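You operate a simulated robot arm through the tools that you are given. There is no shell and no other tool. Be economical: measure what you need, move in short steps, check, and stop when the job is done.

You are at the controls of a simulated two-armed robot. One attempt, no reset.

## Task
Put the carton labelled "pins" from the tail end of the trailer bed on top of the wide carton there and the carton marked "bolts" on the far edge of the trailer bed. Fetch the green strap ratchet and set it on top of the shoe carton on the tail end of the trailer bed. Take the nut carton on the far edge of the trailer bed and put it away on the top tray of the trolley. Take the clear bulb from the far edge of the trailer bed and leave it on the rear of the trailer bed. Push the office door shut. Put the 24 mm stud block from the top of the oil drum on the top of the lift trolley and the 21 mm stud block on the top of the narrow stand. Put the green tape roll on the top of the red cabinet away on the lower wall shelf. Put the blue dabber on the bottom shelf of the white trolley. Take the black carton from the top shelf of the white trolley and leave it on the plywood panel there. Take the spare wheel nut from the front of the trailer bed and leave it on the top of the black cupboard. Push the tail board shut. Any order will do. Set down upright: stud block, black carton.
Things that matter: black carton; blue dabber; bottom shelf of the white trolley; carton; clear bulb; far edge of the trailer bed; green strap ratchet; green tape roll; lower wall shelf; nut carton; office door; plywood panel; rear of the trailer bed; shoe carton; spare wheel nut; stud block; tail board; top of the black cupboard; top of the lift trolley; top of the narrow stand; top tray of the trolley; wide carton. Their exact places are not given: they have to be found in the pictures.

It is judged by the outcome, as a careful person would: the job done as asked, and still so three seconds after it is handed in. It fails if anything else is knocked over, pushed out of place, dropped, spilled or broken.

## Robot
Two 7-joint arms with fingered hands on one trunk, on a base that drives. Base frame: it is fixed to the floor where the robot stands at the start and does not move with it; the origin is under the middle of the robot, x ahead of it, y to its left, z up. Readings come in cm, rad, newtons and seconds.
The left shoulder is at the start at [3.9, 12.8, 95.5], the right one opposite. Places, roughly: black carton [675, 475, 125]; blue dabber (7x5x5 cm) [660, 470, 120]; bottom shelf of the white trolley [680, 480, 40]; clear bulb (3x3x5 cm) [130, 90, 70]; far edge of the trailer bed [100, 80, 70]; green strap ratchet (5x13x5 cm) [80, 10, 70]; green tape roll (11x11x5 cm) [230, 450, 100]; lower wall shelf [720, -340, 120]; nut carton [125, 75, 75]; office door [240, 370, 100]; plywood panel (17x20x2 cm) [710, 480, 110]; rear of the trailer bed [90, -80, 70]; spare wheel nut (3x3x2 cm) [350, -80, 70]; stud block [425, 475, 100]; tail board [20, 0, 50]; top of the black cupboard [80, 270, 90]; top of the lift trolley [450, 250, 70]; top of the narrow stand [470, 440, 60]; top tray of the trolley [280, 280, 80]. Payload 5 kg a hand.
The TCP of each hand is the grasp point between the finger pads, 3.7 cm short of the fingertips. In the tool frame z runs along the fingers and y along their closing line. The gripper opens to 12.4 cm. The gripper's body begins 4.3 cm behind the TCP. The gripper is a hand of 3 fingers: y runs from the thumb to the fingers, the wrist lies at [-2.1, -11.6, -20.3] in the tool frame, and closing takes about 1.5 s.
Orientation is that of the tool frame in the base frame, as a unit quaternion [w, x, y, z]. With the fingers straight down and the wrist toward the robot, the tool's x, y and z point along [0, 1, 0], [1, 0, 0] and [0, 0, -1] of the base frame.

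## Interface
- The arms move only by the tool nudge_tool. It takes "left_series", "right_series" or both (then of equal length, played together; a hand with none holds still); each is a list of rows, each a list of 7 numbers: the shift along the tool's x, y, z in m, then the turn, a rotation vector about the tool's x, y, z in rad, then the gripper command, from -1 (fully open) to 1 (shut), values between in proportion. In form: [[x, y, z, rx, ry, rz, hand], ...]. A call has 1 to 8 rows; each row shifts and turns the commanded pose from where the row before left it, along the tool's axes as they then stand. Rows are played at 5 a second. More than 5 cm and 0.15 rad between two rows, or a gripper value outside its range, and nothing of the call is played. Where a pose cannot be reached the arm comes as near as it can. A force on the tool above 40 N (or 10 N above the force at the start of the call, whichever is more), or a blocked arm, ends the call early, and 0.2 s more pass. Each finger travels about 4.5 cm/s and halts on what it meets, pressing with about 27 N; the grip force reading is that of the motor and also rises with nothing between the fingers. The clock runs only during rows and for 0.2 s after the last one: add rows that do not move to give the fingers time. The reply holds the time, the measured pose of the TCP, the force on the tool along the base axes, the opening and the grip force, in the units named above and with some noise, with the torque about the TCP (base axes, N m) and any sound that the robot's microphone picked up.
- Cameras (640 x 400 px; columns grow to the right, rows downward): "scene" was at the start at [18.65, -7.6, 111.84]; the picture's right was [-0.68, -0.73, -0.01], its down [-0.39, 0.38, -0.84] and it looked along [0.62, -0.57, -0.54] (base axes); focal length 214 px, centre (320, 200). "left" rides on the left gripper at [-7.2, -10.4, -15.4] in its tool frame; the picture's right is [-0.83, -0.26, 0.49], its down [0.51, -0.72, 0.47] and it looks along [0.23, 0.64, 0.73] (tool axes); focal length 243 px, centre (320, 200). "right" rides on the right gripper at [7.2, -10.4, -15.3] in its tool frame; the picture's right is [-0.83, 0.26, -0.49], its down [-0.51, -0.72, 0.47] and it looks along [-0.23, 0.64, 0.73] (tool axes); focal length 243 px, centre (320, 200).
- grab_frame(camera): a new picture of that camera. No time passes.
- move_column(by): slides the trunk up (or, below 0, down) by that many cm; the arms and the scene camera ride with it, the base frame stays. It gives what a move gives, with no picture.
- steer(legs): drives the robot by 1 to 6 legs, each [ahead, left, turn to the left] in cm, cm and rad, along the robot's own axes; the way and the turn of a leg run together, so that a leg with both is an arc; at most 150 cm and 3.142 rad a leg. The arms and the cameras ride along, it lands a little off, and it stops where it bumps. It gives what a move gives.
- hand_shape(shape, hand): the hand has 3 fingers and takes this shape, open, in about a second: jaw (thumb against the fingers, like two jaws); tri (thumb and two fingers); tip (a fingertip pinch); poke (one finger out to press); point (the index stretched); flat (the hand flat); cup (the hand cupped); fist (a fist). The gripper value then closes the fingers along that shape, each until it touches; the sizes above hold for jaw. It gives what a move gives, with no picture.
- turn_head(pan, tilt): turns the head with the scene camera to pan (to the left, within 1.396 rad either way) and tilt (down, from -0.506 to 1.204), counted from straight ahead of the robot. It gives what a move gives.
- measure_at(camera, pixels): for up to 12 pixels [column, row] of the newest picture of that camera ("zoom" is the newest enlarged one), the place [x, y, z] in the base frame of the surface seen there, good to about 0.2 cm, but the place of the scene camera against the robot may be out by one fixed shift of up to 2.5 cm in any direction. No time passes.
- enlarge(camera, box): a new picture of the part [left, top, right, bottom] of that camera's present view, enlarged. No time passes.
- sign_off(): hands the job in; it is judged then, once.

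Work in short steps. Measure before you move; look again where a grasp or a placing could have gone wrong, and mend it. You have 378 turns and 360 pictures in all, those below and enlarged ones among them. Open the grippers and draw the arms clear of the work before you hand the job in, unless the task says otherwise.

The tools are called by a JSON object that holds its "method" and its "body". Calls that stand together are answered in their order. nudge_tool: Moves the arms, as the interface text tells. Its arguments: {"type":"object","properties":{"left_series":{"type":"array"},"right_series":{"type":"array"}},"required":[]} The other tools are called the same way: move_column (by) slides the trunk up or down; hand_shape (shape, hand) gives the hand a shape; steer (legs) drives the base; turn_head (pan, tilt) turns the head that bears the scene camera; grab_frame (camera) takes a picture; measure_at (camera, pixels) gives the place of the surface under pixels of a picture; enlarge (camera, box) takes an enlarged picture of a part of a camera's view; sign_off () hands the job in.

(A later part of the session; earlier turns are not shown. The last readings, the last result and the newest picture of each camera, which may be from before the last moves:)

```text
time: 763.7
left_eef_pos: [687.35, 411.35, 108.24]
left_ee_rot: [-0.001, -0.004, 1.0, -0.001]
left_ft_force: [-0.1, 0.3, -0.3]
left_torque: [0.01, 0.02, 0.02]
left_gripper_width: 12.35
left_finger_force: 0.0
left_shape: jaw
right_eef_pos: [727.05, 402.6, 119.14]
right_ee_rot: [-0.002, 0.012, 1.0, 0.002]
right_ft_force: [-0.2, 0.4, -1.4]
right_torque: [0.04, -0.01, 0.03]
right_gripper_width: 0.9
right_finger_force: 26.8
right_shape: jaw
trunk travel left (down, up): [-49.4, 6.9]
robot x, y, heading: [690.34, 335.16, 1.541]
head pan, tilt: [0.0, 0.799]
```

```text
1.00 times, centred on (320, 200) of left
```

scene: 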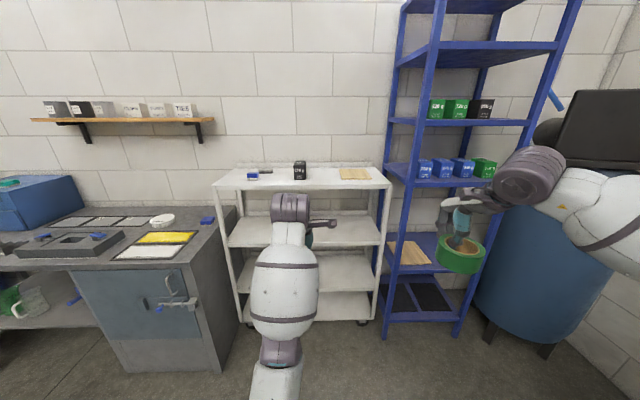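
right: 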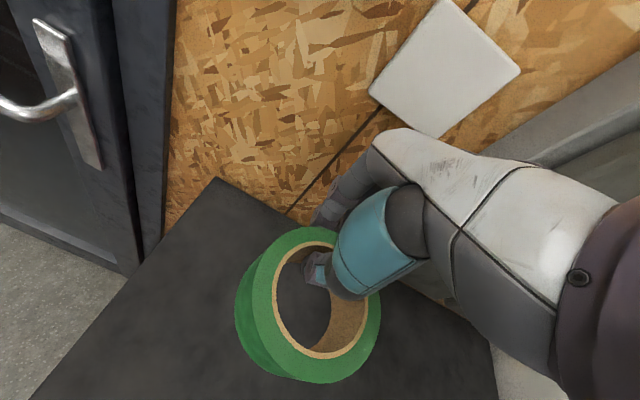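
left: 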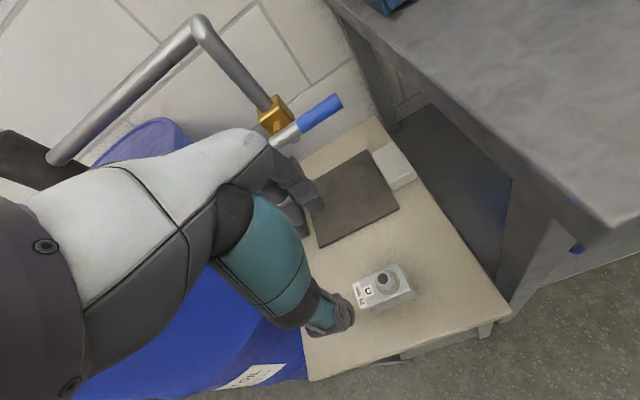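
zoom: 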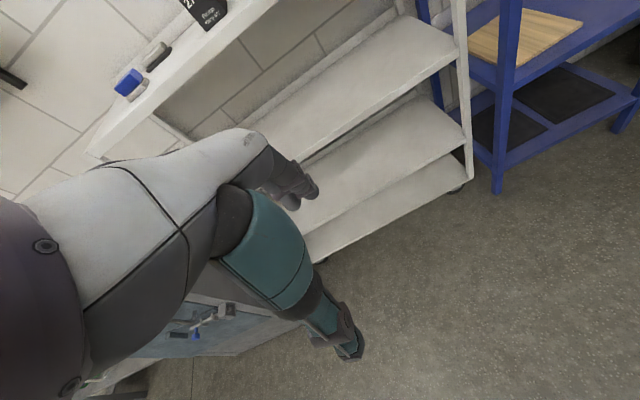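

The given place [680,480,40] matches the shelf at z≈42 (levels 114/78/42/14). First get the dabber at (656.6, 467). Raise the right hand with the tape and position the robot.

{"method": "nudge_tool", "body": {"right_series": [[-0.02, -0.03, -0.03, 0, 0, 0, 1], [-0.02, -0.03, -0.03, 0, 0, 0, 1], [-0.02, -0.02, -0.04, 0, 0, 0, 1], [-0.02, 0, -0.04, 0, 0, 0, 1]], "left_series": [[0, 0, -0.04, 0, 0, 0, -1], [0, 0, -0.04, 0, 0, 0, -1], [0, 0, -0.04, 0, 0, 0, -1], [0, 0, -0.04, 0, 0, 0, -1]]}}

{"method": "steer", "body": {"legs": [[0, 27, 0.025], [52, 0, 0]]}}

{"method": "grab_frame", "body": {"camera": "left"}}

{"method": "turn_head", "body": {"pan": -0.1, "tilt": 0.55}}

{"method": "grab_frame", "body": {"camera": "scene"}}

```text
time: 764.7
left_eef_pos: [687.65, 412.08, 123.98]
left_ee_rot: [-0.001, -0.003, 1.0, 0.001]
left_ft_force: [-0.2, -0.3, -0.7]
left_torque: [-0.01, 0.05, -0.02]
left_gripper_width: 12.38
left_finger_force: 0.1
left_shape: jaw
left hand out of reach, approached as far as the arm can: row 4
right_eef_pos: [735.23, 394.3, 133.08]
right_ee_rot: [-0.003, 0.011, 1.0, 0.002]
right_ft_force: [0.1, -0.3, -1.6]
right_torque: [0.1, 0.01, -0.01]
right_gripper_width: 0.9
right_finger_force: 27.2
right_shape: jaw
trunk travel left (down, up): [-49.4, 6.9]
robot x, y, heading: [690.15, 335.05, 1.545]
head pan, tilt: [0.0, 0.799]
```

```text
time: 769.2
left_eef_pos: [658.4, 463.43, 123.96]
left_ee_rot: [0.001, -0.015, 1.0, 0.001]
left_ft_force: [0.5, -0.2, 0.7]
left_torque: [0.04, -0.02, -0.01]
left_gripper_width: 12.35
left_finger_force: 0.1
left_shape: jaw
right_eef_pos: [706.32, 446.62, 133.26]
right_ee_rot: [-0.002, 0.001, 1.0, 0.002]
right_ft_force: [-0.3, -1.2, -1.2]
right_torque: [0.1, 0.0, 0.0]
right_gripper_width: 0.9
right_finger_force: 27.3
right_shape: jaw
trunk travel left (down, up): [-49.4, 6.9]
robot x, y, heading: [662.88, 386.6, 1.566]
head pan, tilt: [0.0, 0.799]
```

```text
133 pictures are left
```

left: 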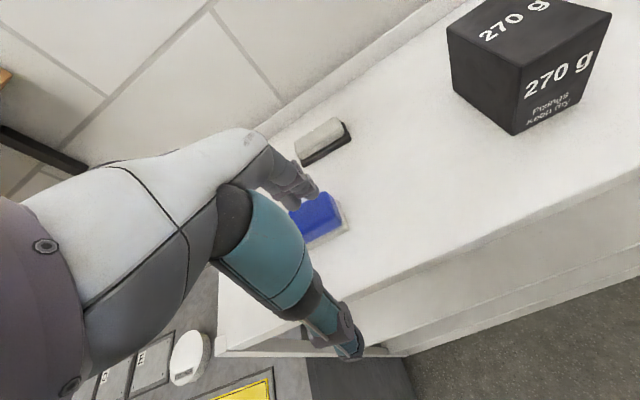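

```text
time: 770.0
left_eef_pos: [658.27, 463.68, 123.85]
left_ee_rot: [0.0, -0.015, 1.0, 0.002]
left_ft_force: [-1.0, -0.3, 0.0]
left_torque: [-0.05, 0.02, 0.02]
left_gripper_width: 12.37
left_finger_force: 0.1
left_shape: jaw
right_eef_pos: [706.28, 446.87, 133.03]
right_ee_rot: [-0.002, 0.0, 1.0, 0.002]
right_ft_force: [-0.1, 0.2, -1.9]
right_torque: [0.04, 0.0, 0.0]
right_gripper_width: 0.9
right_finger_force: 27.3
right_shape: jaw
trunk travel left (down, up): [-49.4, 6.9]
robot x, y, heading: [663.06, 386.45, 1.567]
head pan, tilt: [-0.099, 0.55]
```

```text
132 pictures are left
```

scene: 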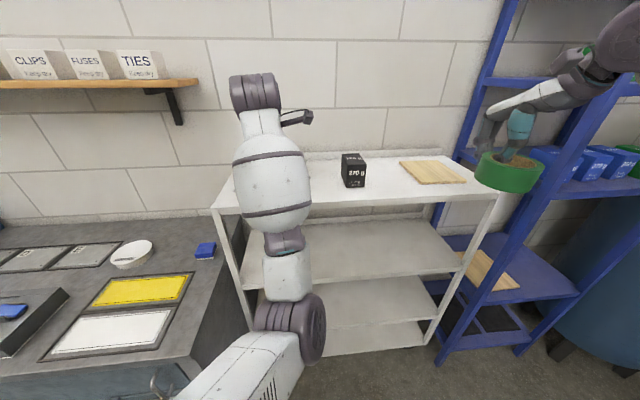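

Measure the dabber with the left camera.

{"method": "measure_at", "body": {"camera": "left", "pixels": [[322, 215], [330, 195], [342, 210], [345, 225], [308, 240], [300, 215], [335, 205], [320, 140], [345, 130], [540, 110], [455, 85], [515, 130]]}}

{"method": "enlarge", "body": {"camera": "left", "box": [270, 100, 390, 260]}}

```text
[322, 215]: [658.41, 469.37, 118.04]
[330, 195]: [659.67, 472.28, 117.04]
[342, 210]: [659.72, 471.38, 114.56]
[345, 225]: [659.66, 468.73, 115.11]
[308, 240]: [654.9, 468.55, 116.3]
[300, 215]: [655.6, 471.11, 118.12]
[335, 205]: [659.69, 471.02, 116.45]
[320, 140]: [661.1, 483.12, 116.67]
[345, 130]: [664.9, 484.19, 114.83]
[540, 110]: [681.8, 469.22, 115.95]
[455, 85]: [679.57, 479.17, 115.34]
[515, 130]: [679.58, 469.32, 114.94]
```

```text
2.50 times, centred on (330, 180) of left
```

zoom: 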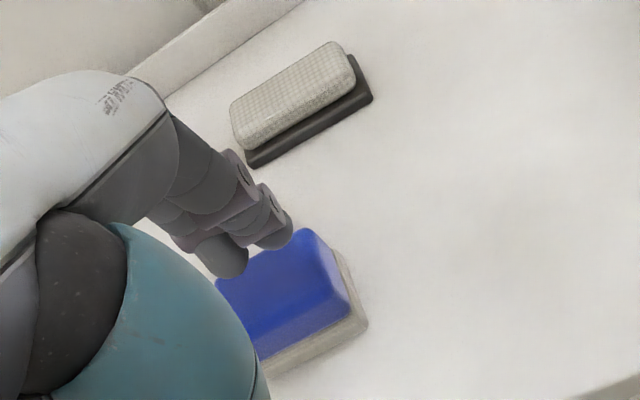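

Dabber centre ≈(656.2, 469.8), 5 cm in y. Move over, descend, grip.

{"method": "nudge_tool", "body": {"left_series": [[0.011, 0.031, 0, 0, 0, 0, -1], [0.011, 0.031, 0, 0, 0, 0, -1], [0, 0, 0.03, 0, 0, 0, -1], [0, 0, 0.022, 0, 0, 0, -1], [0, 0, 0, 0, 0, 0, -1]]}}

{"method": "grab_frame", "body": {"camera": "left"}}

```text
time: 771.2
left_eef_pos: [655.89, 469.83, 118.58]
left_ee_rot: [0.0, -0.015, 1.0, 0.001]
left_ft_force: [0.2, 0.3, 0.4]
left_torque: [0.04, 0.0, -0.01]
left_gripper_width: 12.37
left_finger_force: 0.0
left_shape: jaw
right_eef_pos: [706.4, 446.77, 133.13]
right_ee_rot: [-0.002, 0.001, 1.0, 0.002]
right_ft_force: [0.5, -0.3, -2.1]
right_torque: [0.06, -0.01, 0.03]
right_gripper_width: 0.91
right_finger_force: 27.1
right_shape: jaw
trunk travel left (down, up): [-49.4, 6.9]
robot x, y, heading: [663.1, 386.55, 1.568]
head pan, tilt: [-0.099, 0.55]
```

```text
130 pictures are left
```

left: 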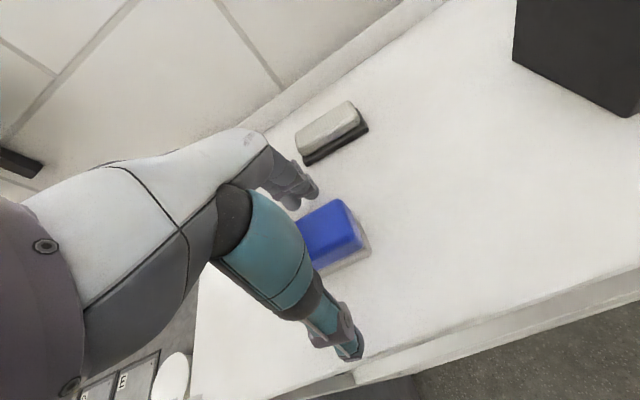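

Dabber is between thumb and fingers. Close and lift.

{"method": "nudge_tool", "body": {"left_series": [[0, 0, 0, 0, 0, 0, 1], [0, 0, 0, 0, 0, 0, 1], [0, 0, 0, 0, 0, 0, 1], [0, 0, 0, 0, 0, 0, 1], [0, 0, 0, 0, 0, 0, 1], [0, 0, 0, 0, 0, 0, 1], [0, 0, 0, 0, 0, 0, 1], [0, 0, 0, 0, 0, 0, 1]]}}

{"method": "nudge_tool", "body": {"left_series": [[0, 0, -0.02, 0, 0, 0, 1], [0, 0, -0.03, 0, 0, 0, 1], [0, -0.04, -0.02, 0, 0, 0, 1], [0, -0.045, 0, 0, 0, 0, 1]]}}

{"method": "grab_frame", "body": {"camera": "left"}}

```text
time: 773.0
left_eef_pos: [655.9, 469.81, 118.68]
left_ee_rot: [0.0, -0.015, 1.0, 0.0]
left_ft_force: [0.5, -0.1, -0.5]
left_torque: [-0.01, -0.03, 0.01]
left_gripper_width: 3.96
left_finger_force: 27.1
left_shape: jaw
right_eef_pos: [706.42, 446.73, 133.13]
right_ee_rot: [-0.003, 0.0, 1.0, 0.001]
right_ft_force: [0.7, 0.3, -1.4]
right_torque: [0.07, 0.04, -0.01]
right_gripper_width: 0.91
right_finger_force: 26.8
right_shape: jaw
trunk travel left (down, up): [-49.4, 6.9]
robot x, y, heading: [662.96, 386.44, 1.569]
head pan, tilt: [-0.099, 0.55]
```

```text
time: 774.0
left_eef_pos: [656.28, 463.22, 124.26]
left_ee_rot: [-0.001, -0.017, 1.0, 0.004]
left_ft_force: [0.8, -1.0, 0.1]
left_torque: [0.02, -0.01, 0.02]
left_gripper_width: 3.95
left_finger_force: 27.3
left_shape: jaw
left hand out of reach, approached as far as the arm can: row 4
right_eef_pos: [706.58, 446.57, 132.98]
right_ee_rot: [-0.003, 0.0, 1.0, 0.002]
right_ft_force: [-0.6, -0.6, -0.7]
right_torque: [0.06, -0.01, 0.0]
right_gripper_width: 0.92
right_finger_force: 27.2
right_shape: jaw
trunk travel left (down, up): [-49.4, 6.9]
robot x, y, heading: [663.21, 386.68, 1.569]
head pan, tilt: [-0.099, 0.55]
```

```text
129 pictures are left
```

left: 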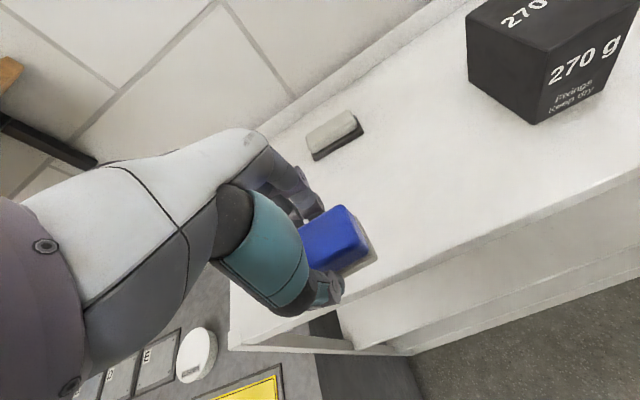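

Dabber held. Back off, lower the trunk 42 cm, and bring the left hand down to shelf height.

{"method": "steer", "body": {"legs": [[-42, 0, 0], [0, -14, 0]]}}

{"method": "move_column", "body": {"by": -42}}

{"method": "nudge_tool", "body": {"left_series": [[0, 0.02, 0.04, 0, 0, 0, 1], [0, 0.02, 0.04, 0, 0, 0, 1], [0, 0.02, 0.04, 0, 0, 0, 1], [0, 0.02, 0.04, 0, 0, 0, 1], [0, 0, 0.045, 0, 0, 0, 1], [0, 0, 0.045, 0, 0, 0, 1], [0, 0, 0.045, 0, 0, 0, 1]], "right_series": [[-0.02, 0, -0.03, 0, 0, 0, 1], [-0.02, 0, -0.03, 0, 0, 0, 1], [-0.02, 0, -0.03, 0, 0, 0, 1], [-0.02, 0, -0.03, 0, 0, 0, 1], [0, 0, -0.03, 0, 0, 0, 1], [0, 0, 0, 0, 0, 0, 1], [0, 0, 0, 0, 0, 0, 1]]}}

{"method": "turn_head", "body": {"pan": 0.05, "tilt": 0.5}}

{"method": "grab_frame", "body": {"camera": "scene"}}

{"method": "grab_frame", "body": {"camera": "left"}}

```text
time: 777.5
left_eef_pos: [670.34, 421.6, 124.12]
left_ee_rot: [0.001, -0.01, 1.0, 0.004]
left_ft_force: [0.0, 1.1, -0.9]
left_torque: [-0.04, -0.01, 0.0]
left_gripper_width: 3.97
left_finger_force: 26.8
left_shape: jaw
right_eef_pos: [720.43, 404.37, 133.33]
right_ee_rot: [-0.001, 0.005, 1.0, 0.002]
right_ft_force: [-0.3, -0.1, -1.4]
right_torque: [0.07, -0.02, -0.02]
right_gripper_width: 0.9
right_finger_force: 26.5
right_shape: jaw
trunk travel left (down, up): [-49.4, 6.9]
robot x, y, heading: [676.54, 344.67, 1.556]
head pan, tilt: [-0.099, 0.55]
```

```text
refused: -42 is not a number from -40 to 40
```

```text
time: 779.1
left_eef_pos: [670.45, 429.58, 94.76]
left_ee_rot: [-0.001, -0.011, 1.0, 0.004]
left_ft_force: [0.3, 0.6, 0.5]
left_torque: [-0.03, 0.01, 0.03]
left_gripper_width: 3.99
left_finger_force: 27.3
left_shape: jaw
right_eef_pos: [728.87, 404.21, 148.04]
right_ee_rot: [-0.002, 0.005, 1.0, 0.002]
right_ft_force: [0.1, -0.4, -1.5]
right_torque: [0.05, 0.03, -0.01]
right_gripper_width: 0.96
right_finger_force: 26.9
right_shape: jaw
trunk travel left (down, up): [-49.4, 6.9]
robot x, y, heading: [676.73, 344.53, 1.555]
head pan, tilt: [-0.099, 0.55]
```

```text
time: 779.8
left_eef_pos: [670.45, 429.66, 94.89]
left_ee_rot: [-0.001, -0.011, 1.0, 0.003]
left_ft_force: [0.9, 0.4, -0.4]
left_torque: [-0.03, -0.01, 0.05]
left_gripper_width: 3.97
left_finger_force: 26.9
left_shape: jaw
right_eef_pos: [728.82, 404.25, 148.23]
right_ee_rot: [-0.002, 0.005, 1.0, 0.002]
right_ft_force: [0.1, -0.3, -1.2]
right_torque: [0.06, 0.01, -0.01]
right_gripper_width: 0.94
right_finger_force: 27.7
right_shape: jaw
trunk travel left (down, up): [-49.4, 6.9]
robot x, y, heading: [676.36, 344.36, 1.555]
head pan, tilt: [0.051, 0.499]
```

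```text
128 pictures are left
```

scene: 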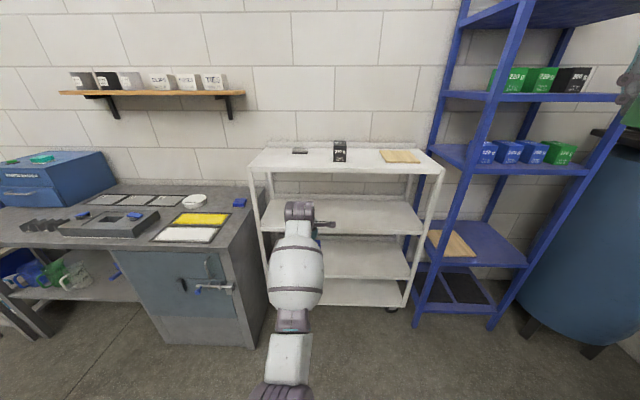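

```text
127 pictures are left
```

left: 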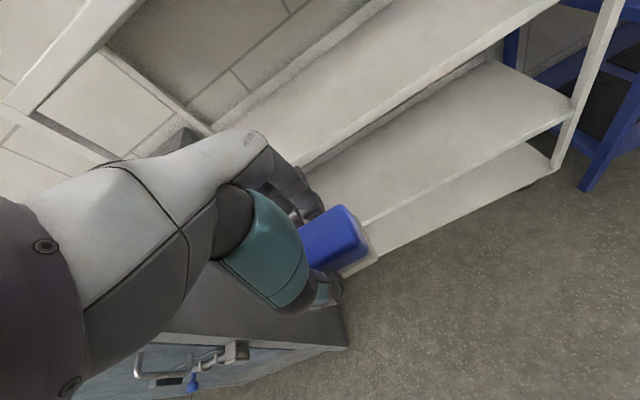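

Lower the trunk 40 cm and check heights.

{"method": "move_column", "body": {"by": -40}}

{"method": "nudge_tool", "body": {"left_series": [[0, 0, 0.03, 0, 0, 0, 1], [0, 0, 0.03, 0, 0, 0, 1]]}}

{"method": "grab_frame", "body": {"camera": "scene"}}

{"method": "measure_at", "body": {"camera": "scene", "pixels": [[345, 245], [345, 262], [380, 250], [380, 268], [380, 285], [380, 215], [380, 230], [395, 258], [345, 290]]}}

```text
time: 783.6
left_eef_pos: [670.32, 429.71, 54.69]
left_ee_rot: [0.0, -0.011, 1.0, 0.004]
left_ft_force: [-0.3, 0.2, -1.1]
left_torque: [-0.01, -0.01, -0.04]
left_gripper_width: 3.95
left_finger_force: 26.7
left_shape: jaw
right_eef_pos: [728.85, 404.22, 108.17]
right_ee_rot: [-0.003, 0.005, 1.0, 0.003]
right_ft_force: [0.5, -0.9, -1.1]
right_torque: [0.05, 0.01, 0.01]
right_gripper_width: 0.91
right_finger_force: 26.9
right_shape: jaw
trunk travel left (down, up): [-9.4, 46.9]
robot x, y, heading: [676.11, 344.74, 1.557]
head pan, tilt: [0.051, 0.499]
```

```text
time: 784.2
left_eef_pos: [670.26, 429.67, 48.72]
left_ee_rot: [-0.001, -0.011, 1.0, 0.004]
left_ft_force: [-0.3, 0.2, 0.4]
left_torque: [0.01, 0.05, 0.02]
left_gripper_width: 3.94
left_finger_force: 26.7
left_shape: jaw
right_eef_pos: [728.78, 404.29, 108.14]
right_ee_rot: [-0.003, 0.006, 1.0, 0.002]
right_ft_force: [-0.3, -0.6, -2.2]
right_torque: [0.03, 0.01, -0.01]
right_gripper_width: 0.91
right_finger_force: 26.5
right_shape: jaw
trunk travel left (down, up): [-9.4, 46.9]
robot x, y, heading: [676.7, 344.2, 1.556]
head pan, tilt: [0.051, 0.499]
```

```text
126 pictures are left
```

scene: 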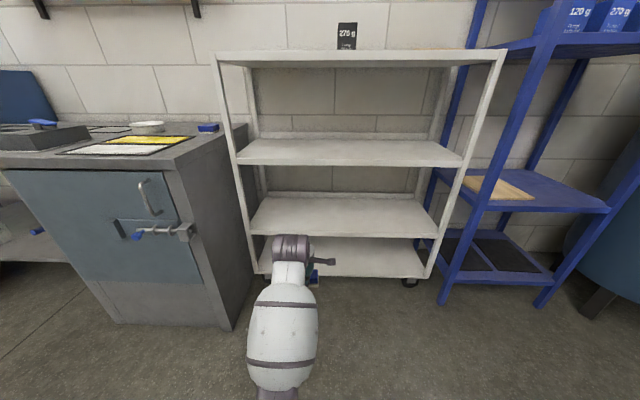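

```text
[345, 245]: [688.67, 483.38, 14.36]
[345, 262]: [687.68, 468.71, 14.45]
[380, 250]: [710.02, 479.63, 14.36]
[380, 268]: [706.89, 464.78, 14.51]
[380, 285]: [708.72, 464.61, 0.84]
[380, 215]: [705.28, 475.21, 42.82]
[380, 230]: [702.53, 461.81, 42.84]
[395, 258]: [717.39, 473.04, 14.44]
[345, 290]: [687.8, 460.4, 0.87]
```

Coordinates clearly favour the z≈42 shelf. Drive forward 37 cm so the dabber is above it.

{"method": "steer", "body": {"legs": [[20, 0, 0]]}}

{"method": "grab_frame", "body": {"camera": "left"}}

{"method": "measure_at", "body": {"camera": "left", "pixels": [[400, 200], [450, 180], [420, 230], [500, 200], [400, 120], [480, 80], [350, 180], [330, 150]]}}

```text
time: 785.8
left_eef_pos: [670.94, 449.36, 48.61]
left_ee_rot: [-0.002, -0.008, 1.0, 0.003]
left_ft_force: [0.3, -0.3, -0.6]
left_torque: [-0.01, -0.02, 0.03]
left_gripper_width: 3.95
left_finger_force: 26.7
left_shape: jaw
right_eef_pos: [729.29, 423.75, 108.15]
right_ee_rot: [-0.003, 0.007, 1.0, 0.001]
right_ft_force: [-0.1, 0.3, -1.6]
right_torque: [0.07, -0.01, 0.01]
right_gripper_width: 0.9
right_finger_force: 27.2
right_shape: jaw
trunk travel left (down, up): [-9.4, 46.9]
robot x, y, heading: [676.87, 364.38, 1.554]
head pan, tilt: [0.051, 0.499]
```

```text
125 pictures are left
```

left: 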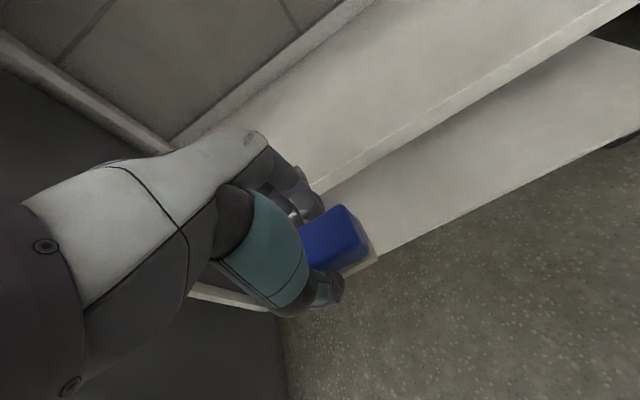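

```text
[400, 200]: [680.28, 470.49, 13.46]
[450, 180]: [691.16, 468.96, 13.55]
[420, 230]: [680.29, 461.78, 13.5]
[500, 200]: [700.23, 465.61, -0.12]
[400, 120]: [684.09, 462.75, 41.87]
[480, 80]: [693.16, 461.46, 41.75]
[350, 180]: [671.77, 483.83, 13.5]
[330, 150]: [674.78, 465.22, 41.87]
```

Forward 16.5 cm more, then lower to the shelf and release.

{"method": "steer", "body": {"legs": [[16.5, 0, 0]]}}

{"method": "nudge_tool", "body": {"left_series": [[0, 0, 0.012, 0, 0, 0, 1], [0, 0, 0.006, 0, 0, 0, 1], [0, 0, 0.003, 0, 0, 0, 1], [0, 0, 0, 0, 0, 0, 1]]}}

{"method": "grab_frame", "body": {"camera": "left"}}

```text
time: 787.2
left_eef_pos: [671.4, 465.82, 48.63]
left_ee_rot: [-0.001, -0.008, 1.0, 0.003]
left_ft_force: [0.3, 0.1, -1.4]
left_torque: [-0.01, -0.02, 0.02]
left_gripper_width: 3.94
left_finger_force: 26.2
left_shape: jaw
right_eef_pos: [729.96, 439.79, 108.08]
right_ee_rot: [-0.003, 0.009, 1.0, 0.001]
right_ft_force: [-0.5, 0.7, -1.4]
right_torque: [0.02, 0.05, 0.03]
right_gripper_width: 0.91
right_finger_force: 27.4
right_shape: jaw
trunk travel left (down, up): [-9.4, 46.9]
robot x, y, heading: [677.0, 380.63, 1.55]
head pan, tilt: [0.051, 0.499]
```

```text
time: 788.2
left_eef_pos: [671.5, 465.8, 46.59]
left_ee_rot: [-0.001, -0.007, 1.0, 0.004]
left_ft_force: [-0.2, -0.7, 3.2]
left_torque: [0.0, 0.01, -0.01]
left_gripper_width: 3.96
left_finger_force: 27.5
left_shape: jaw
right_eef_pos: [729.76, 439.82, 108.18]
right_ee_rot: [-0.003, 0.009, 1.0, 0.002]
right_ft_force: [0.7, 0.9, -2.1]
right_torque: [0.07, 0.01, 0.0]
right_gripper_width: 0.9
right_finger_force: 27.1
right_shape: jaw
trunk travel left (down, up): [-9.4, 46.9]
robot x, y, heading: [677.09, 380.36, 1.55]
head pan, tilt: [0.051, 0.499]
```

```text
124 pictures are left
```

left: 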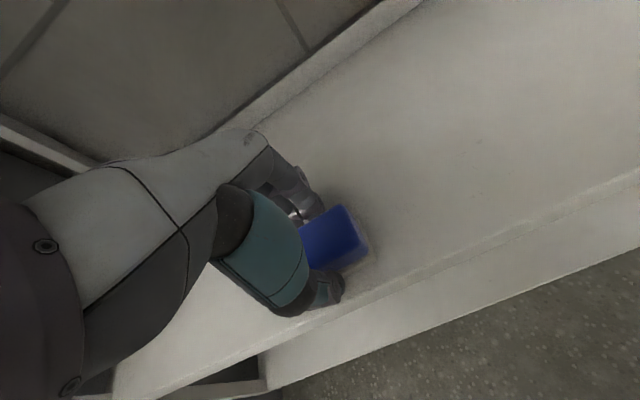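

Release, rise 4 cm, then withdraw by driving back.

{"method": "nudge_tool", "body": {"left_series": [[0, 0, 0, 0, 0, 0, 0.3], [0, 0, 0, 0, 0, 0, 0], [0, 0, 0, 0, 0, 0, -0.2], [0, 0, 0, 0, 0, 0, -0.2], [0, 0, -0.015, 0, 0, 0, -0.2], [0, 0, -0.015, 0, 0, 0, -0.2], [0, 0, -0.015, 0, 0, 0, -0.2]]}}

{"method": "grab_frame", "body": {"camera": "left"}}

```text
time: 789.8
left_eef_pos: [671.42, 465.53, 51.1]
left_ee_rot: [-0.002, -0.008, 1.0, 0.004]
left_ft_force: [-0.3, -0.5, -1.0]
left_torque: [-0.02, -0.01, -0.03]
left_gripper_width: 7.38
left_finger_force: 0.0
left_shape: jaw
right_eef_pos: [729.77, 439.71, 108.16]
right_ee_rot: [-0.003, 0.009, 1.0, 0.002]
right_ft_force: [0.0, -0.6, -1.6]
right_torque: [0.1, 0.0, 0.0]
right_gripper_width: 0.9
right_finger_force: 27.4
right_shape: jaw
trunk travel left (down, up): [-9.4, 46.9]
robot x, y, heading: [677.01, 380.65, 1.545]
head pan, tilt: [0.051, 0.499]
```

```text
123 pictures are left
```

left: 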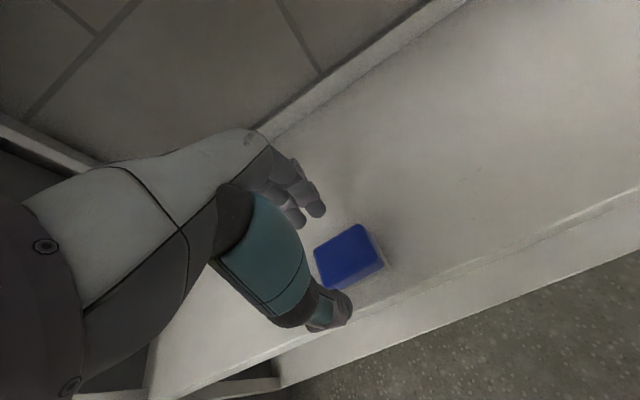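

Rise 1 cm more and drive back 36 cm.

{"method": "nudge_tool", "body": {"left_series": [[0, 0, -0.01, 0, 0, 0, -0.2], [0, 0, 0, 0, 0, 0, -0.2]]}}

{"method": "steer", "body": {"legs": [[-36, 0, 0.02]]}}

{"method": "grab_frame", "body": {"camera": "scene"}}

```text
time: 790.4
left_eef_pos: [671.5, 465.62, 52.03]
left_ee_rot: [-0.001, -0.007, 1.0, 0.003]
left_ft_force: [-0.2, -0.4, 0.0]
left_torque: [0.02, 0.02, 0.03]
left_gripper_width: 7.38
left_finger_force: 0.0
left_shape: jaw
right_eef_pos: [729.75, 439.82, 107.99]
right_ee_rot: [-0.003, 0.008, 1.0, 0.001]
right_ft_force: [-0.3, -0.2, -0.6]
right_torque: [0.02, -0.02, 0.01]
right_gripper_width: 0.93
right_finger_force: 27.2
right_shape: jaw
trunk travel left (down, up): [-9.4, 46.9]
robot x, y, heading: [677.27, 380.55, 1.552]
head pan, tilt: [0.051, 0.499]
```

```text
time: 792.7
left_eef_pos: [669.6, 429.62, 52.07]
left_ee_rot: [0.0, -0.015, 1.0, 0.003]
left_ft_force: [0.0, 0.4, -0.1]
left_torque: [-0.02, 0.02, 0.0]
left_gripper_width: 7.39
left_finger_force: 0.1
left_shape: jaw
right_eef_pos: [728.27, 404.76, 108.21]
right_ee_rot: [-0.003, 0.001, 1.0, 0.002]
right_ft_force: [0.0, -0.6, -1.5]
right_torque: [0.08, 0.0, 0.03]
right_gripper_width: 0.9
right_finger_force: 27.0
right_shape: jaw
trunk travel left (down, up): [-9.4, 46.9]
robot x, y, heading: [676.82, 344.84, 1.565]
head pan, tilt: [0.051, 0.499]
```

```text
122 pictures are left
```

scene: 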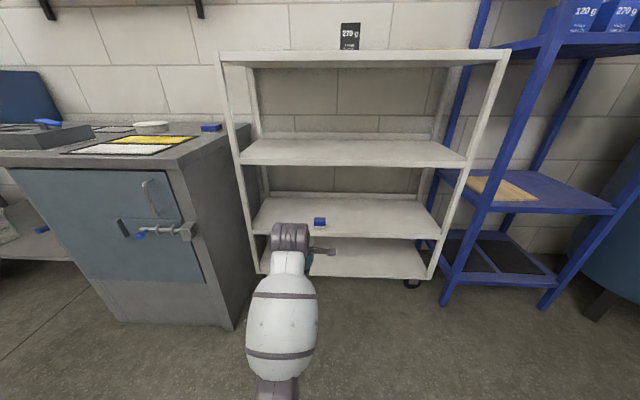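

Dabber is on the shelf. Now the black carton: raise the trunk 40 and the left hand, then look.

{"method": "move_column", "body": {"by": 40}}

{"method": "nudge_tool", "body": {"left_series": [[-0.01, 0, -0.045, 0, 0, 0, -1], [-0.01, 0, -0.045, 0, 0, 0, -1], [-0.01, 0, -0.045, 0, 0, 0, -1], [-0.01, 0, -0.045, 0, 0, 0, -1], [-0.01, 0, -0.045, 0, 0, 0, -1], [-0.01, 0, -0.045, 0, 0, 0, -1], [-0.01, -0.02, -0.04, 0, 0, 0, -1], [-0.01, -0.02, -0.03, 0, 0, 0, -1]]}}

{"method": "steer", "body": {"legs": [[38, -8, 0]]}}

{"method": "grab_frame", "body": {"camera": "left"}}

{"method": "grab_frame", "body": {"camera": "scene"}}

```text
time: 796.6
left_eef_pos: [669.57, 429.58, 92.03]
left_ee_rot: [-0.001, -0.015, 1.0, 0.003]
left_ft_force: [1.3, 0.3, -0.1]
left_torque: [-0.01, 0.03, -0.02]
left_gripper_width: 7.4
left_finger_force: 0.0
left_shape: jaw
right_eef_pos: [728.39, 404.93, 148.06]
right_ee_rot: [-0.002, 0.0, 1.0, 0.002]
right_ft_force: [-0.3, 0.5, -2.2]
right_torque: [0.05, 0.02, 0.03]
right_gripper_width: 0.92
right_finger_force: 27.0
right_shape: jaw
trunk travel left (down, up): [-49.4, 6.9]
robot x, y, heading: [677.05, 344.62, 1.569]
head pan, tilt: [0.051, 0.499]
```

```text
time: 798.4
left_eef_pos: [677.98, 425.35, 126.2]
left_ee_rot: [-0.001, -0.015, 1.0, 0.005]
left_ft_force: [0.4, -0.9, 0.8]
left_torque: [0.02, 0.01, 0.0]
left_gripper_width: 12.38
left_finger_force: 0.1
left_shape: jaw
right_eef_pos: [728.37, 404.73, 148.1]
right_ee_rot: [-0.003, 0.0, 1.0, 0.003]
right_ft_force: [0.9, -0.4, -2.0]
right_torque: [0.09, 0.0, -0.01]
right_gripper_width: 0.92
right_finger_force: 27.7
right_shape: jaw
trunk travel left (down, up): [-49.4, 6.9]
robot x, y, heading: [676.74, 344.94, 1.566]
head pan, tilt: [0.051, 0.499]
```

```text
time: 800.8
left_eef_pos: [686.45, 463.55, 126.2]
left_ee_rot: [-0.001, -0.014, 1.0, 0.004]
left_ft_force: [-0.2, 1.0, 0.2]
left_torque: [0.03, -0.02, 0.02]
left_gripper_width: 12.36
left_finger_force: 0.0
left_shape: jaw
right_eef_pos: [736.71, 442.55, 148.25]
right_ee_rot: [-0.003, 0.002, 1.0, 0.003]
right_ft_force: [0.1, -0.3, -1.4]
right_torque: [0.11, -0.03, 0.03]
right_gripper_width: 0.92
right_finger_force: 27.3
right_shape: jaw
trunk travel left (down, up): [-49.4, 6.9]
robot x, y, heading: [684.85, 382.96, 1.557]
head pan, tilt: [0.051, 0.499]
```

```text
121 pictures are left
```

left: 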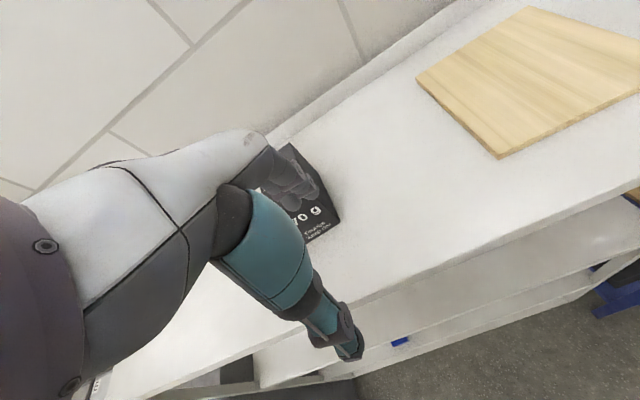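

```text
120 pictures are left
```

scene: 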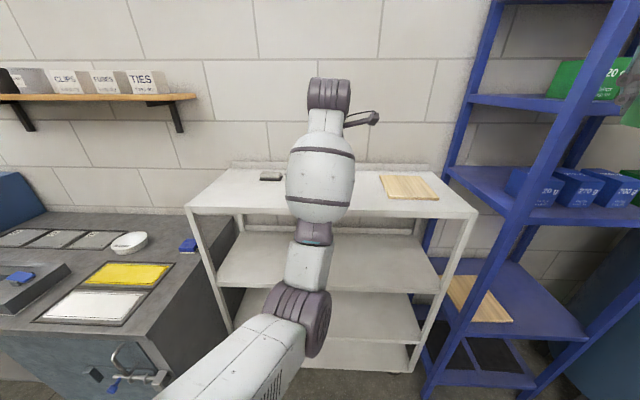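

Raise the trunk 6 cm more for clearance over the carton, shift back slightly, and measure it.

{"method": "move_column", "body": {"by": 6.5}}

{"method": "steer", "body": {"legs": [[-12, 0, 0]]}}

{"method": "grab_frame", "body": {"camera": "left"}}

```text
time: 801.9
left_eef_pos: [686.36, 463.96, 132.16]
left_ee_rot: [-0.001, -0.013, 1.0, 0.0]
left_ft_force: [0.1, 0.0, -1.9]
left_torque: [-0.02, -0.05, -0.01]
left_gripper_width: 12.37
left_finger_force: 0.1
left_shape: jaw
right_eef_pos: [736.75, 442.99, 154.27]
right_ee_rot: [-0.002, 0.001, 1.0, -0.001]
right_ft_force: [0.6, 0.7, -1.9]
right_torque: [0.07, 0.02, 0.0]
right_gripper_width: 0.92
right_finger_force: 26.1
right_shape: jaw
trunk travel left (down, up): [-55.9, 0.4]
robot x, y, heading: [685.18, 382.98, 1.563]
head pan, tilt: [0.051, 0.499]
```

```text
time: 803.1
left_eef_pos: [686.37, 452.14, 132.15]
left_ee_rot: [0.0, -0.013, 1.0, 0.0]
left_ft_force: [0.5, 0.2, -0.8]
left_torque: [-0.04, 0.03, 0.0]
left_gripper_width: 12.37
left_finger_force: 0.1
left_shape: jaw
right_eef_pos: [736.8, 431.29, 154.28]
right_ee_rot: [-0.003, 0.003, 1.0, 0.0]
right_ft_force: [0.0, 1.5, -2.7]
right_torque: [0.03, 0.03, 0.01]
right_gripper_width: 0.93
right_finger_force: 27.3
right_shape: jaw
trunk travel left (down, up): [-55.9, 0.4]
robot x, y, heading: [685.06, 370.88, 1.558]
head pan, tilt: [0.051, 0.499]
```

```text
119 pictures are left
```

left: 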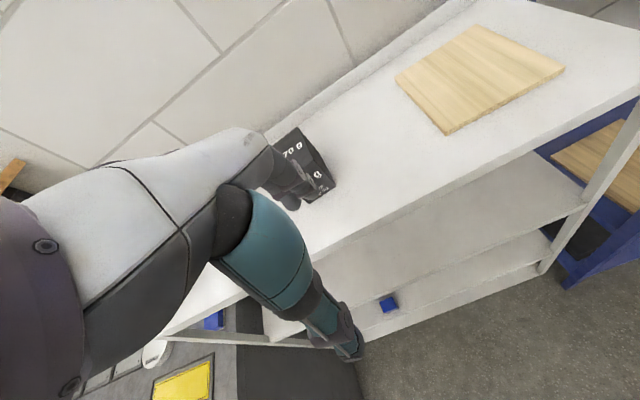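

Measure the carton's top corners and the panel.

{"method": "measure_at", "body": {"camera": "left", "pixels": [[300, 128], [328, 165], [310, 165], [290, 140], [335, 185], [320, 150], [475, 27], [565, 70], [448, 132], [397, 76], [480, 80], [315, 195]]}}

{"method": "enlarge", "body": {"camera": "left", "box": [260, 110, 360, 220]}}

```text
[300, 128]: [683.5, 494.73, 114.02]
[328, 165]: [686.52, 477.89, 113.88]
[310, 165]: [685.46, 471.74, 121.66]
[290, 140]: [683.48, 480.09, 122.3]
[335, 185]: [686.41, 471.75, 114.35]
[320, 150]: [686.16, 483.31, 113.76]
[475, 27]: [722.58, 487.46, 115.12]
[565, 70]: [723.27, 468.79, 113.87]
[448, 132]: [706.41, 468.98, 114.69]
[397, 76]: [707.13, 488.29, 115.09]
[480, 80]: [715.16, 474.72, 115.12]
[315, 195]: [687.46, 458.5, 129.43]
```

```text
3.64 times, centred on (310, 165) of left
```

zoom: 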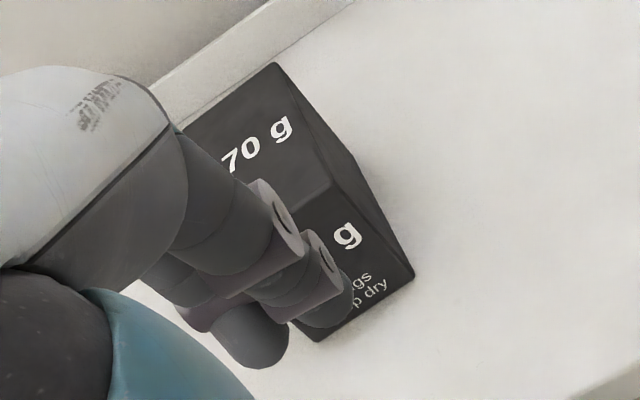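

Get the top-face corners more precisely.

{"method": "measure_at", "body": {"camera": "left", "pixels": [[297.5, 129], [311.5, 158.5], [276, 144], [305, 150], [290, 155], [334.5, 187], [311, 202]]}}

```text
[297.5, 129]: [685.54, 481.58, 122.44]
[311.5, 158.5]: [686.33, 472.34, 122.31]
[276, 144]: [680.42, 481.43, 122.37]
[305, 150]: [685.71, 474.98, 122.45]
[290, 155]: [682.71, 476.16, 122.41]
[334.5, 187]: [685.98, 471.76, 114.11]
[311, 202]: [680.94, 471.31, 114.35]
```

Carton: centre (683.2, 476.6), 6.3 (x) × 10 (y), top 122.4. Pull the right hand away from the rack, advance 20 cm, and position the left hand above the carton.

{"method": "nudge_tool", "body": {"right_series": [[0.03, -0.03, 0, 0, 0, 0, 1], [0.03, -0.03, 0, 0, 0, 0, 1], [0.02, -0.02, 0, 0, 0, 0, 1]]}}

{"method": "steer", "body": {"legs": [[18, 0, 0]]}}

{"method": "nudge_tool", "body": {"left_series": [[0.015, 0.03, 0, 0, 0, -0.027, -1], [0.015, 0.03, 0, 0, 0, -0.027, -1], [0, 0, 0, 0, 0, 0, -1]]}}

{"method": "grab_frame", "body": {"camera": "left"}}

```text
time: 803.9
left_eef_pos: [686.32, 451.6, 132.77]
left_ee_rot: [0.0, -0.012, 1.0, 0.003]
left_ft_force: [0.3, -0.4, -0.8]
left_torque: [-0.01, 0.01, 0.01]
left_gripper_width: 12.39
left_finger_force: 0.1
left_shape: jaw
right_eef_pos: [728.75, 422.51, 154.42]
right_ee_rot: [-0.003, 0.002, 1.0, 0.003]
right_ft_force: [0.1, -0.8, -1.8]
right_torque: [0.1, -0.02, 0.0]
right_gripper_width: 0.89
right_finger_force: 27.2
right_shape: jaw
trunk travel left (down, up): [-55.9, 0.4]
robot x, y, heading: [684.79, 371.09, 1.565]
head pan, tilt: [0.051, 0.499]
```

```text
time: 805.4
left_eef_pos: [686.5, 468.83, 133.07]
left_ee_rot: [-0.001, -0.012, 1.0, 0.007]
left_ft_force: [-0.5, -0.5, 0.3]
left_torque: [0.04, 0.01, 0.02]
left_gripper_width: 12.38
left_finger_force: 0.0
left_shape: jaw
right_eef_pos: [729.06, 439.58, 154.71]
right_ee_rot: [-0.002, 0.003, 1.0, 0.004]
right_ft_force: [0.3, -1.5, -0.4]
right_torque: [0.14, -0.01, -0.02]
right_gripper_width: 0.9
right_finger_force: 26.7
right_shape: jaw
trunk travel left (down, up): [-55.9, 0.4]
robot x, y, heading: [684.96, 388.72, 1.564]
head pan, tilt: [0.051, 0.499]
```

```text
time: 806.2
left_eef_pos: [683.33, 474.95, 132.62]
left_ee_rot: [-0.001, -0.04, 0.999, 0.004]
left_ft_force: [0.4, 0.0, 0.5]
left_torque: [0.04, 0.04, 0.01]
left_gripper_width: 12.38
left_finger_force: 0.0
left_shape: jaw
right_eef_pos: [729.23, 440.29, 154.43]
right_ee_rot: [-0.002, 0.002, 1.0, 0.003]
right_ft_force: [1.2, -0.1, -1.0]
right_torque: [0.03, -0.02, 0.03]
right_gripper_width: 0.92
right_finger_force: 27.1
right_shape: jaw
trunk travel left (down, up): [-55.9, 0.4]
robot x, y, heading: [685.32, 388.39, 1.56]
head pan, tilt: [0.051, 0.499]
```

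```text
117 pictures are left
```

left: 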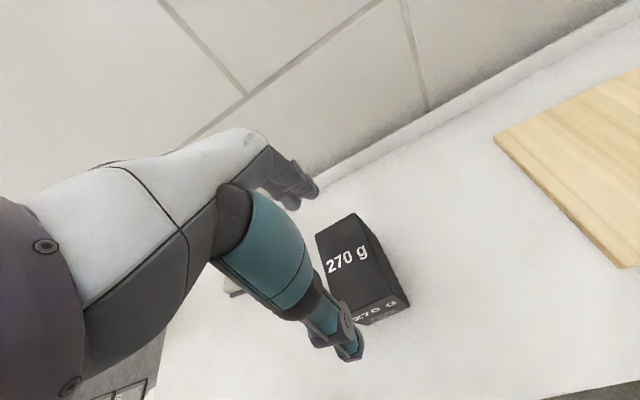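

Re-measure the carton's top corners from here.

{"method": "measure_at", "body": {"camera": "left", "pixels": [[318, 236], [352, 216], [385, 292], [352, 308], [345, 260], [355, 320], [405, 305]]}}

```text
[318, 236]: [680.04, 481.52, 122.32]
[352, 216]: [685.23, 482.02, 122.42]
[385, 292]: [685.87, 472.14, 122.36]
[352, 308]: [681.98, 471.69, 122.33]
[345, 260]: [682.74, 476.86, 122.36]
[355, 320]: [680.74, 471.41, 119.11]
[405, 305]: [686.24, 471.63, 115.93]
```

Advance 1.8 cm and descend to z≈120.6.

{"method": "nudge_tool", "body": {"left_series": [[0, 0.018, 0, 0, 0, 0, -1], [0, 0, 0.04, 0, 0, 0, -1], [0, 0, 0.03, 0, 0, 0, -1], [0, 0, 0.03, 0, 0, 0, -1], [0, 0, 0.018, 0, 0, 0, -1], [0, 0, 0, 0, 0, 0, -1]]}}

{"method": "grab_frame", "body": {"camera": "left"}}

```text
time: 807.6
left_eef_pos: [683.07, 476.74, 121.55]
left_ee_rot: [0.0, -0.041, 0.999, 0.008]
left_ft_force: [0.1, 5.9, 27.6]
left_torque: [0.68, -0.17, 0.05]
left_gripper_width: 12.37
left_finger_force: 0.0
left_shape: jaw
right_eef_pos: [728.97, 440.02, 154.85]
right_ee_rot: [-0.003, 0.003, 1.0, 0.004]
right_ft_force: [-0.1, -0.6, -0.6]
right_torque: [0.03, 0.0, 0.01]
right_gripper_width: 0.91
right_finger_force: 27.0
right_shape: jaw
trunk travel left (down, up): [-55.9, 0.4]
robot x, y, heading: [685.37, 388.69, 1.566]
head pan, tilt: [0.051, 0.499]
```

```text
116 pictures are left
```

left: 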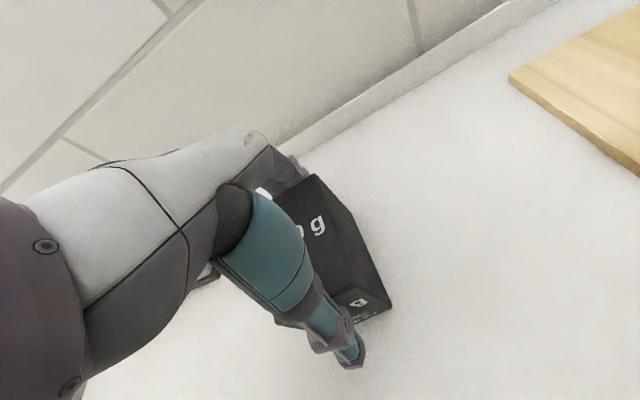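

The palm touches the carton's top; back up 0.4 cm and close.

{"method": "nudge_tool", "body": {"left_series": [[0, 0, -0.004, 0, 0, 0, -1], [0, 0, 0, 0, 0, 0, 0], [0, 0, 0, 0, 0, 0, 1], [0, 0, 0, 0, 0, 0, 1], [0, 0, 0, 0, 0, 0, 1], [0, 0, 0, 0, 0, 0, 1]]}}

{"method": "grab_frame", "body": {"camera": "left"}}

```text
time: 809.0
left_eef_pos: [683.17, 476.83, 121.37]
left_ee_rot: [0.0, -0.04, 0.999, 0.005]
left_ft_force: [-0.5, 5.0, 18.4]
left_torque: [0.84, 0.02, 0.16]
left_gripper_width: 10.03
left_finger_force: 27.1
left_shape: jaw
right_eef_pos: [729.09, 440.01, 154.5]
right_ee_rot: [-0.003, 0.002, 1.0, 0.003]
right_ft_force: [-0.2, -0.4, -1.9]
right_torque: [0.05, 0.0, -0.03]
right_gripper_width: 0.92
right_finger_force: 26.3
right_shape: jaw
trunk travel left (down, up): [-55.9, 0.4]
robot x, y, heading: [685.4, 388.71, 1.56]
head pan, tilt: [0.051, 0.499]
```

```text
115 pictures are left
```

left: 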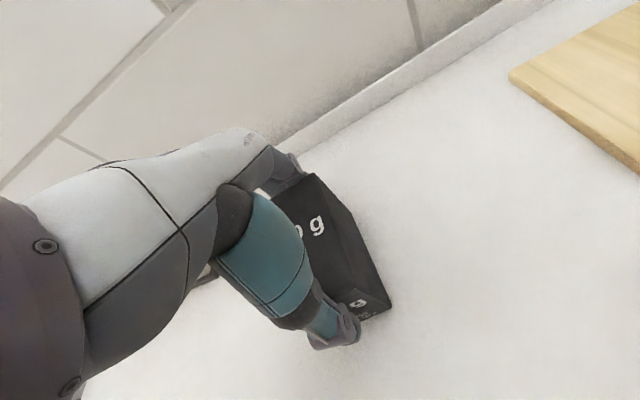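

Gripped (10 cm). Lift 5 cm and check the rack's position on the right.

{"method": "nudge_tool", "body": {"left_series": [[0, 0, -0.02, 0, 0, 0, 1], [0, 0, -0.03, 0, 0, 0, 1], [0, 0, 0, 0, 0, 0, 1]]}}

{"method": "turn_head", "body": {"pan": -0.5, "tilt": 0.4}}

{"method": "grab_frame", "body": {"camera": "scene"}}

{"method": "measure_at", "body": {"camera": "scene", "pixels": [[330, 230], [340, 150], [345, 270], [310, 250], [460, 250], [420, 300], [350, 100], [500, 220], [455, 155], [250, 225]]}}

```text
time: 809.8
left_eef_pos: [683.12, 476.83, 126.46]
left_ee_rot: [-0.001, -0.039, 0.999, 0.003]
left_ft_force: [0.2, -0.4, -3.5]
left_torque: [0.0, -0.01, 0.01]
left_gripper_width: 10.04
left_finger_force: 26.9
left_shape: jaw
right_eef_pos: [729.01, 440.18, 154.33]
right_ee_rot: [-0.002, 0.002, 1.0, 0.003]
right_ft_force: [-0.1, 0.8, -2.1]
right_torque: [0.06, 0.04, 0.02]
right_gripper_width: 0.89
right_finger_force: 26.9
right_shape: jaw
trunk travel left (down, up): [-55.9, 0.4]
robot x, y, heading: [685.38, 388.66, 1.561]
head pan, tilt: [0.051, 0.499]
```

```text
time: 810.8
left_eef_pos: [683.0, 476.99, 126.27]
left_ee_rot: [-0.001, -0.04, 0.999, 0.003]
left_ft_force: [0.6, 0.7, -2.6]
left_torque: [-0.03, -0.05, 0.0]
left_gripper_width: 10.03
left_finger_force: 27.5
left_shape: jaw
right_eef_pos: [728.98, 440.42, 154.32]
right_ee_rot: [-0.003, 0.002, 1.0, 0.001]
right_ft_force: [-0.2, -0.1, -1.4]
right_torque: [0.04, 0.02, -0.01]
right_gripper_width: 0.93
right_finger_force: 27.3
right_shape: jaw
trunk travel left (down, up): [-55.9, 0.4]
robot x, y, heading: [685.19, 388.56, 1.563]
head pan, tilt: [-0.499, 0.4]
```

```text
114 pictures are left
```

scene: 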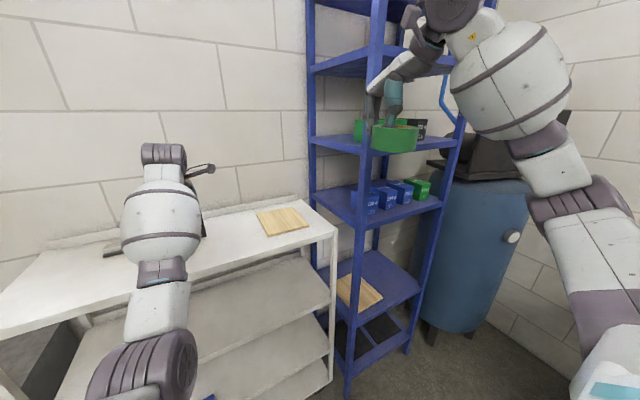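

```text
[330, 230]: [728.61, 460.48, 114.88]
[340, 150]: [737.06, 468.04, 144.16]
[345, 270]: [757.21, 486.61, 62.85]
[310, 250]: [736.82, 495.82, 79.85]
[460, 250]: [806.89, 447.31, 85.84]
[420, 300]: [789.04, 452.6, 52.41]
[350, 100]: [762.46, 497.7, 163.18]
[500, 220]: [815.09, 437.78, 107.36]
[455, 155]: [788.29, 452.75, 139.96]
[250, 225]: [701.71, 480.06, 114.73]
```

Strafe right 18 cm, then shift the left hand 13 cm right to be over the panel (centre ≈(715, 478)).

{"method": "steer", "body": {"legs": [[0, -18, 0]]}}

{"method": "nudge_tool", "body": {"left_series": [[-0.045, 0, 0, 0, 0, 0, 1], [-0.045, 0, 0, 0, 0, 0, 1], [-0.04, 0, 0, 0, 0, 0, 1], [0, 0, 0, 0, 0, 0, 1]]}}

{"method": "grab_frame", "body": {"camera": "left"}}

```text
time: 812.3
left_eef_pos: [700.84, 476.71, 126.34]
left_ee_rot: [0.001, -0.04, 0.999, 0.004]
left_ft_force: [-0.8, -0.2, -2.0]
left_torque: [-0.01, -0.04, -0.02]
left_gripper_width: 10.02
left_finger_force: 27.1
left_shape: jaw
right_eef_pos: [746.84, 440.05, 154.61]
right_ee_rot: [0.0, 0.003, 1.0, 0.002]
right_ft_force: [-0.7, 0.7, -2.3]
right_torque: [0.08, -0.1, -0.04]
right_gripper_width: 0.92
right_finger_force: 27.2
right_shape: jaw
trunk travel left (down, up): [-55.9, 0.4]
robot x, y, heading: [703.33, 387.96, 1.561]
head pan, tilt: [-0.499, 0.4]
```

```text
time: 813.3
left_eef_pos: [714.43, 477.86, 126.19]
left_ee_rot: [-0.002, -0.041, 0.999, 0.003]
left_ft_force: [-0.1, 0.6, -2.5]
left_torque: [-0.03, 0.01, -0.02]
left_gripper_width: 10.02
left_finger_force: 27.0
left_shape: jaw
right_eef_pos: [747.35, 440.18, 154.44]
right_ee_rot: [-0.001, 0.002, 1.0, 0.002]
right_ft_force: [0.4, -0.6, -1.4]
right_torque: [0.07, 0.01, -0.01]
right_gripper_width: 0.91
right_finger_force: 27.4
right_shape: jaw
trunk travel left (down, up): [-55.9, 0.4]
robot x, y, heading: [703.45, 388.42, 1.566]
head pan, tilt: [-0.499, 0.4]
```

```text
113 pictures are left
```

left: 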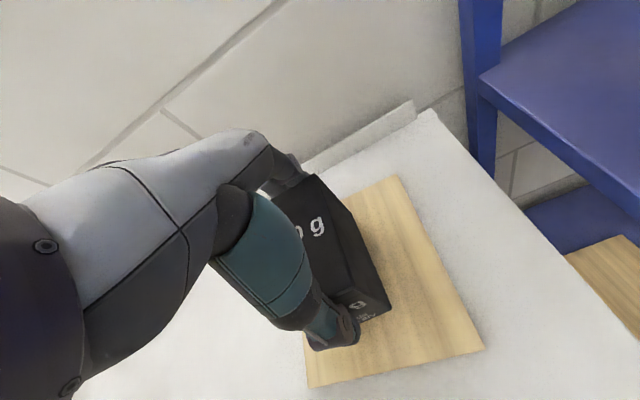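

Over the panel. Lower to contact and release gently.

{"method": "nudge_tool", "body": {"left_series": [[0, 0, 0.025, 0, 0, 0, 1], [0, 0, 0.007, 0, 0, 0, 1], [0, 0, 0.004, 0, 0, 0, 1], [0, 0, 0, 0, 0, 0, 1]]}}

{"method": "grab_frame", "body": {"camera": "left"}}

```text
time: 814.3
left_eef_pos: [714.41, 477.68, 122.76]
left_ee_rot: [0.0, -0.041, 0.999, 0.002]
left_ft_force: [-0.4, -0.7, -0.7]
left_torque: [0.09, -0.01, 0.0]
left_gripper_width: 10.01
left_finger_force: 26.7
left_shape: jaw
right_eef_pos: [747.36, 440.06, 154.49]
right_ee_rot: [-0.002, 0.002, 1.0, 0.003]
right_ft_force: [0.6, -0.6, -1.9]
right_torque: [0.09, 0.0, 0.0]
right_gripper_width: 0.89
right_finger_force: 26.8
right_shape: jaw
trunk travel left (down, up): [-55.9, 0.4]
robot x, y, heading: [703.55, 388.37, 1.561]
head pan, tilt: [-0.499, 0.4]
```

```text
112 pictures are left
```

left: 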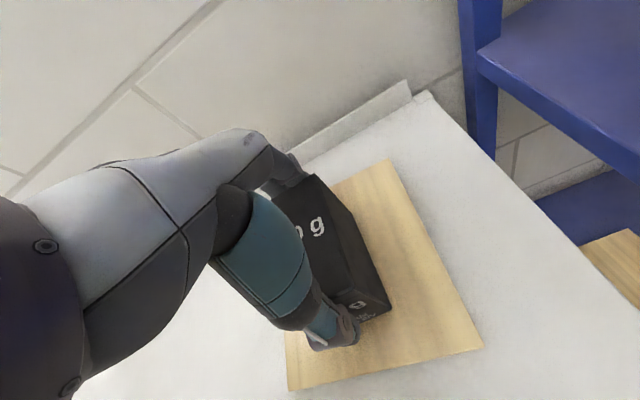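

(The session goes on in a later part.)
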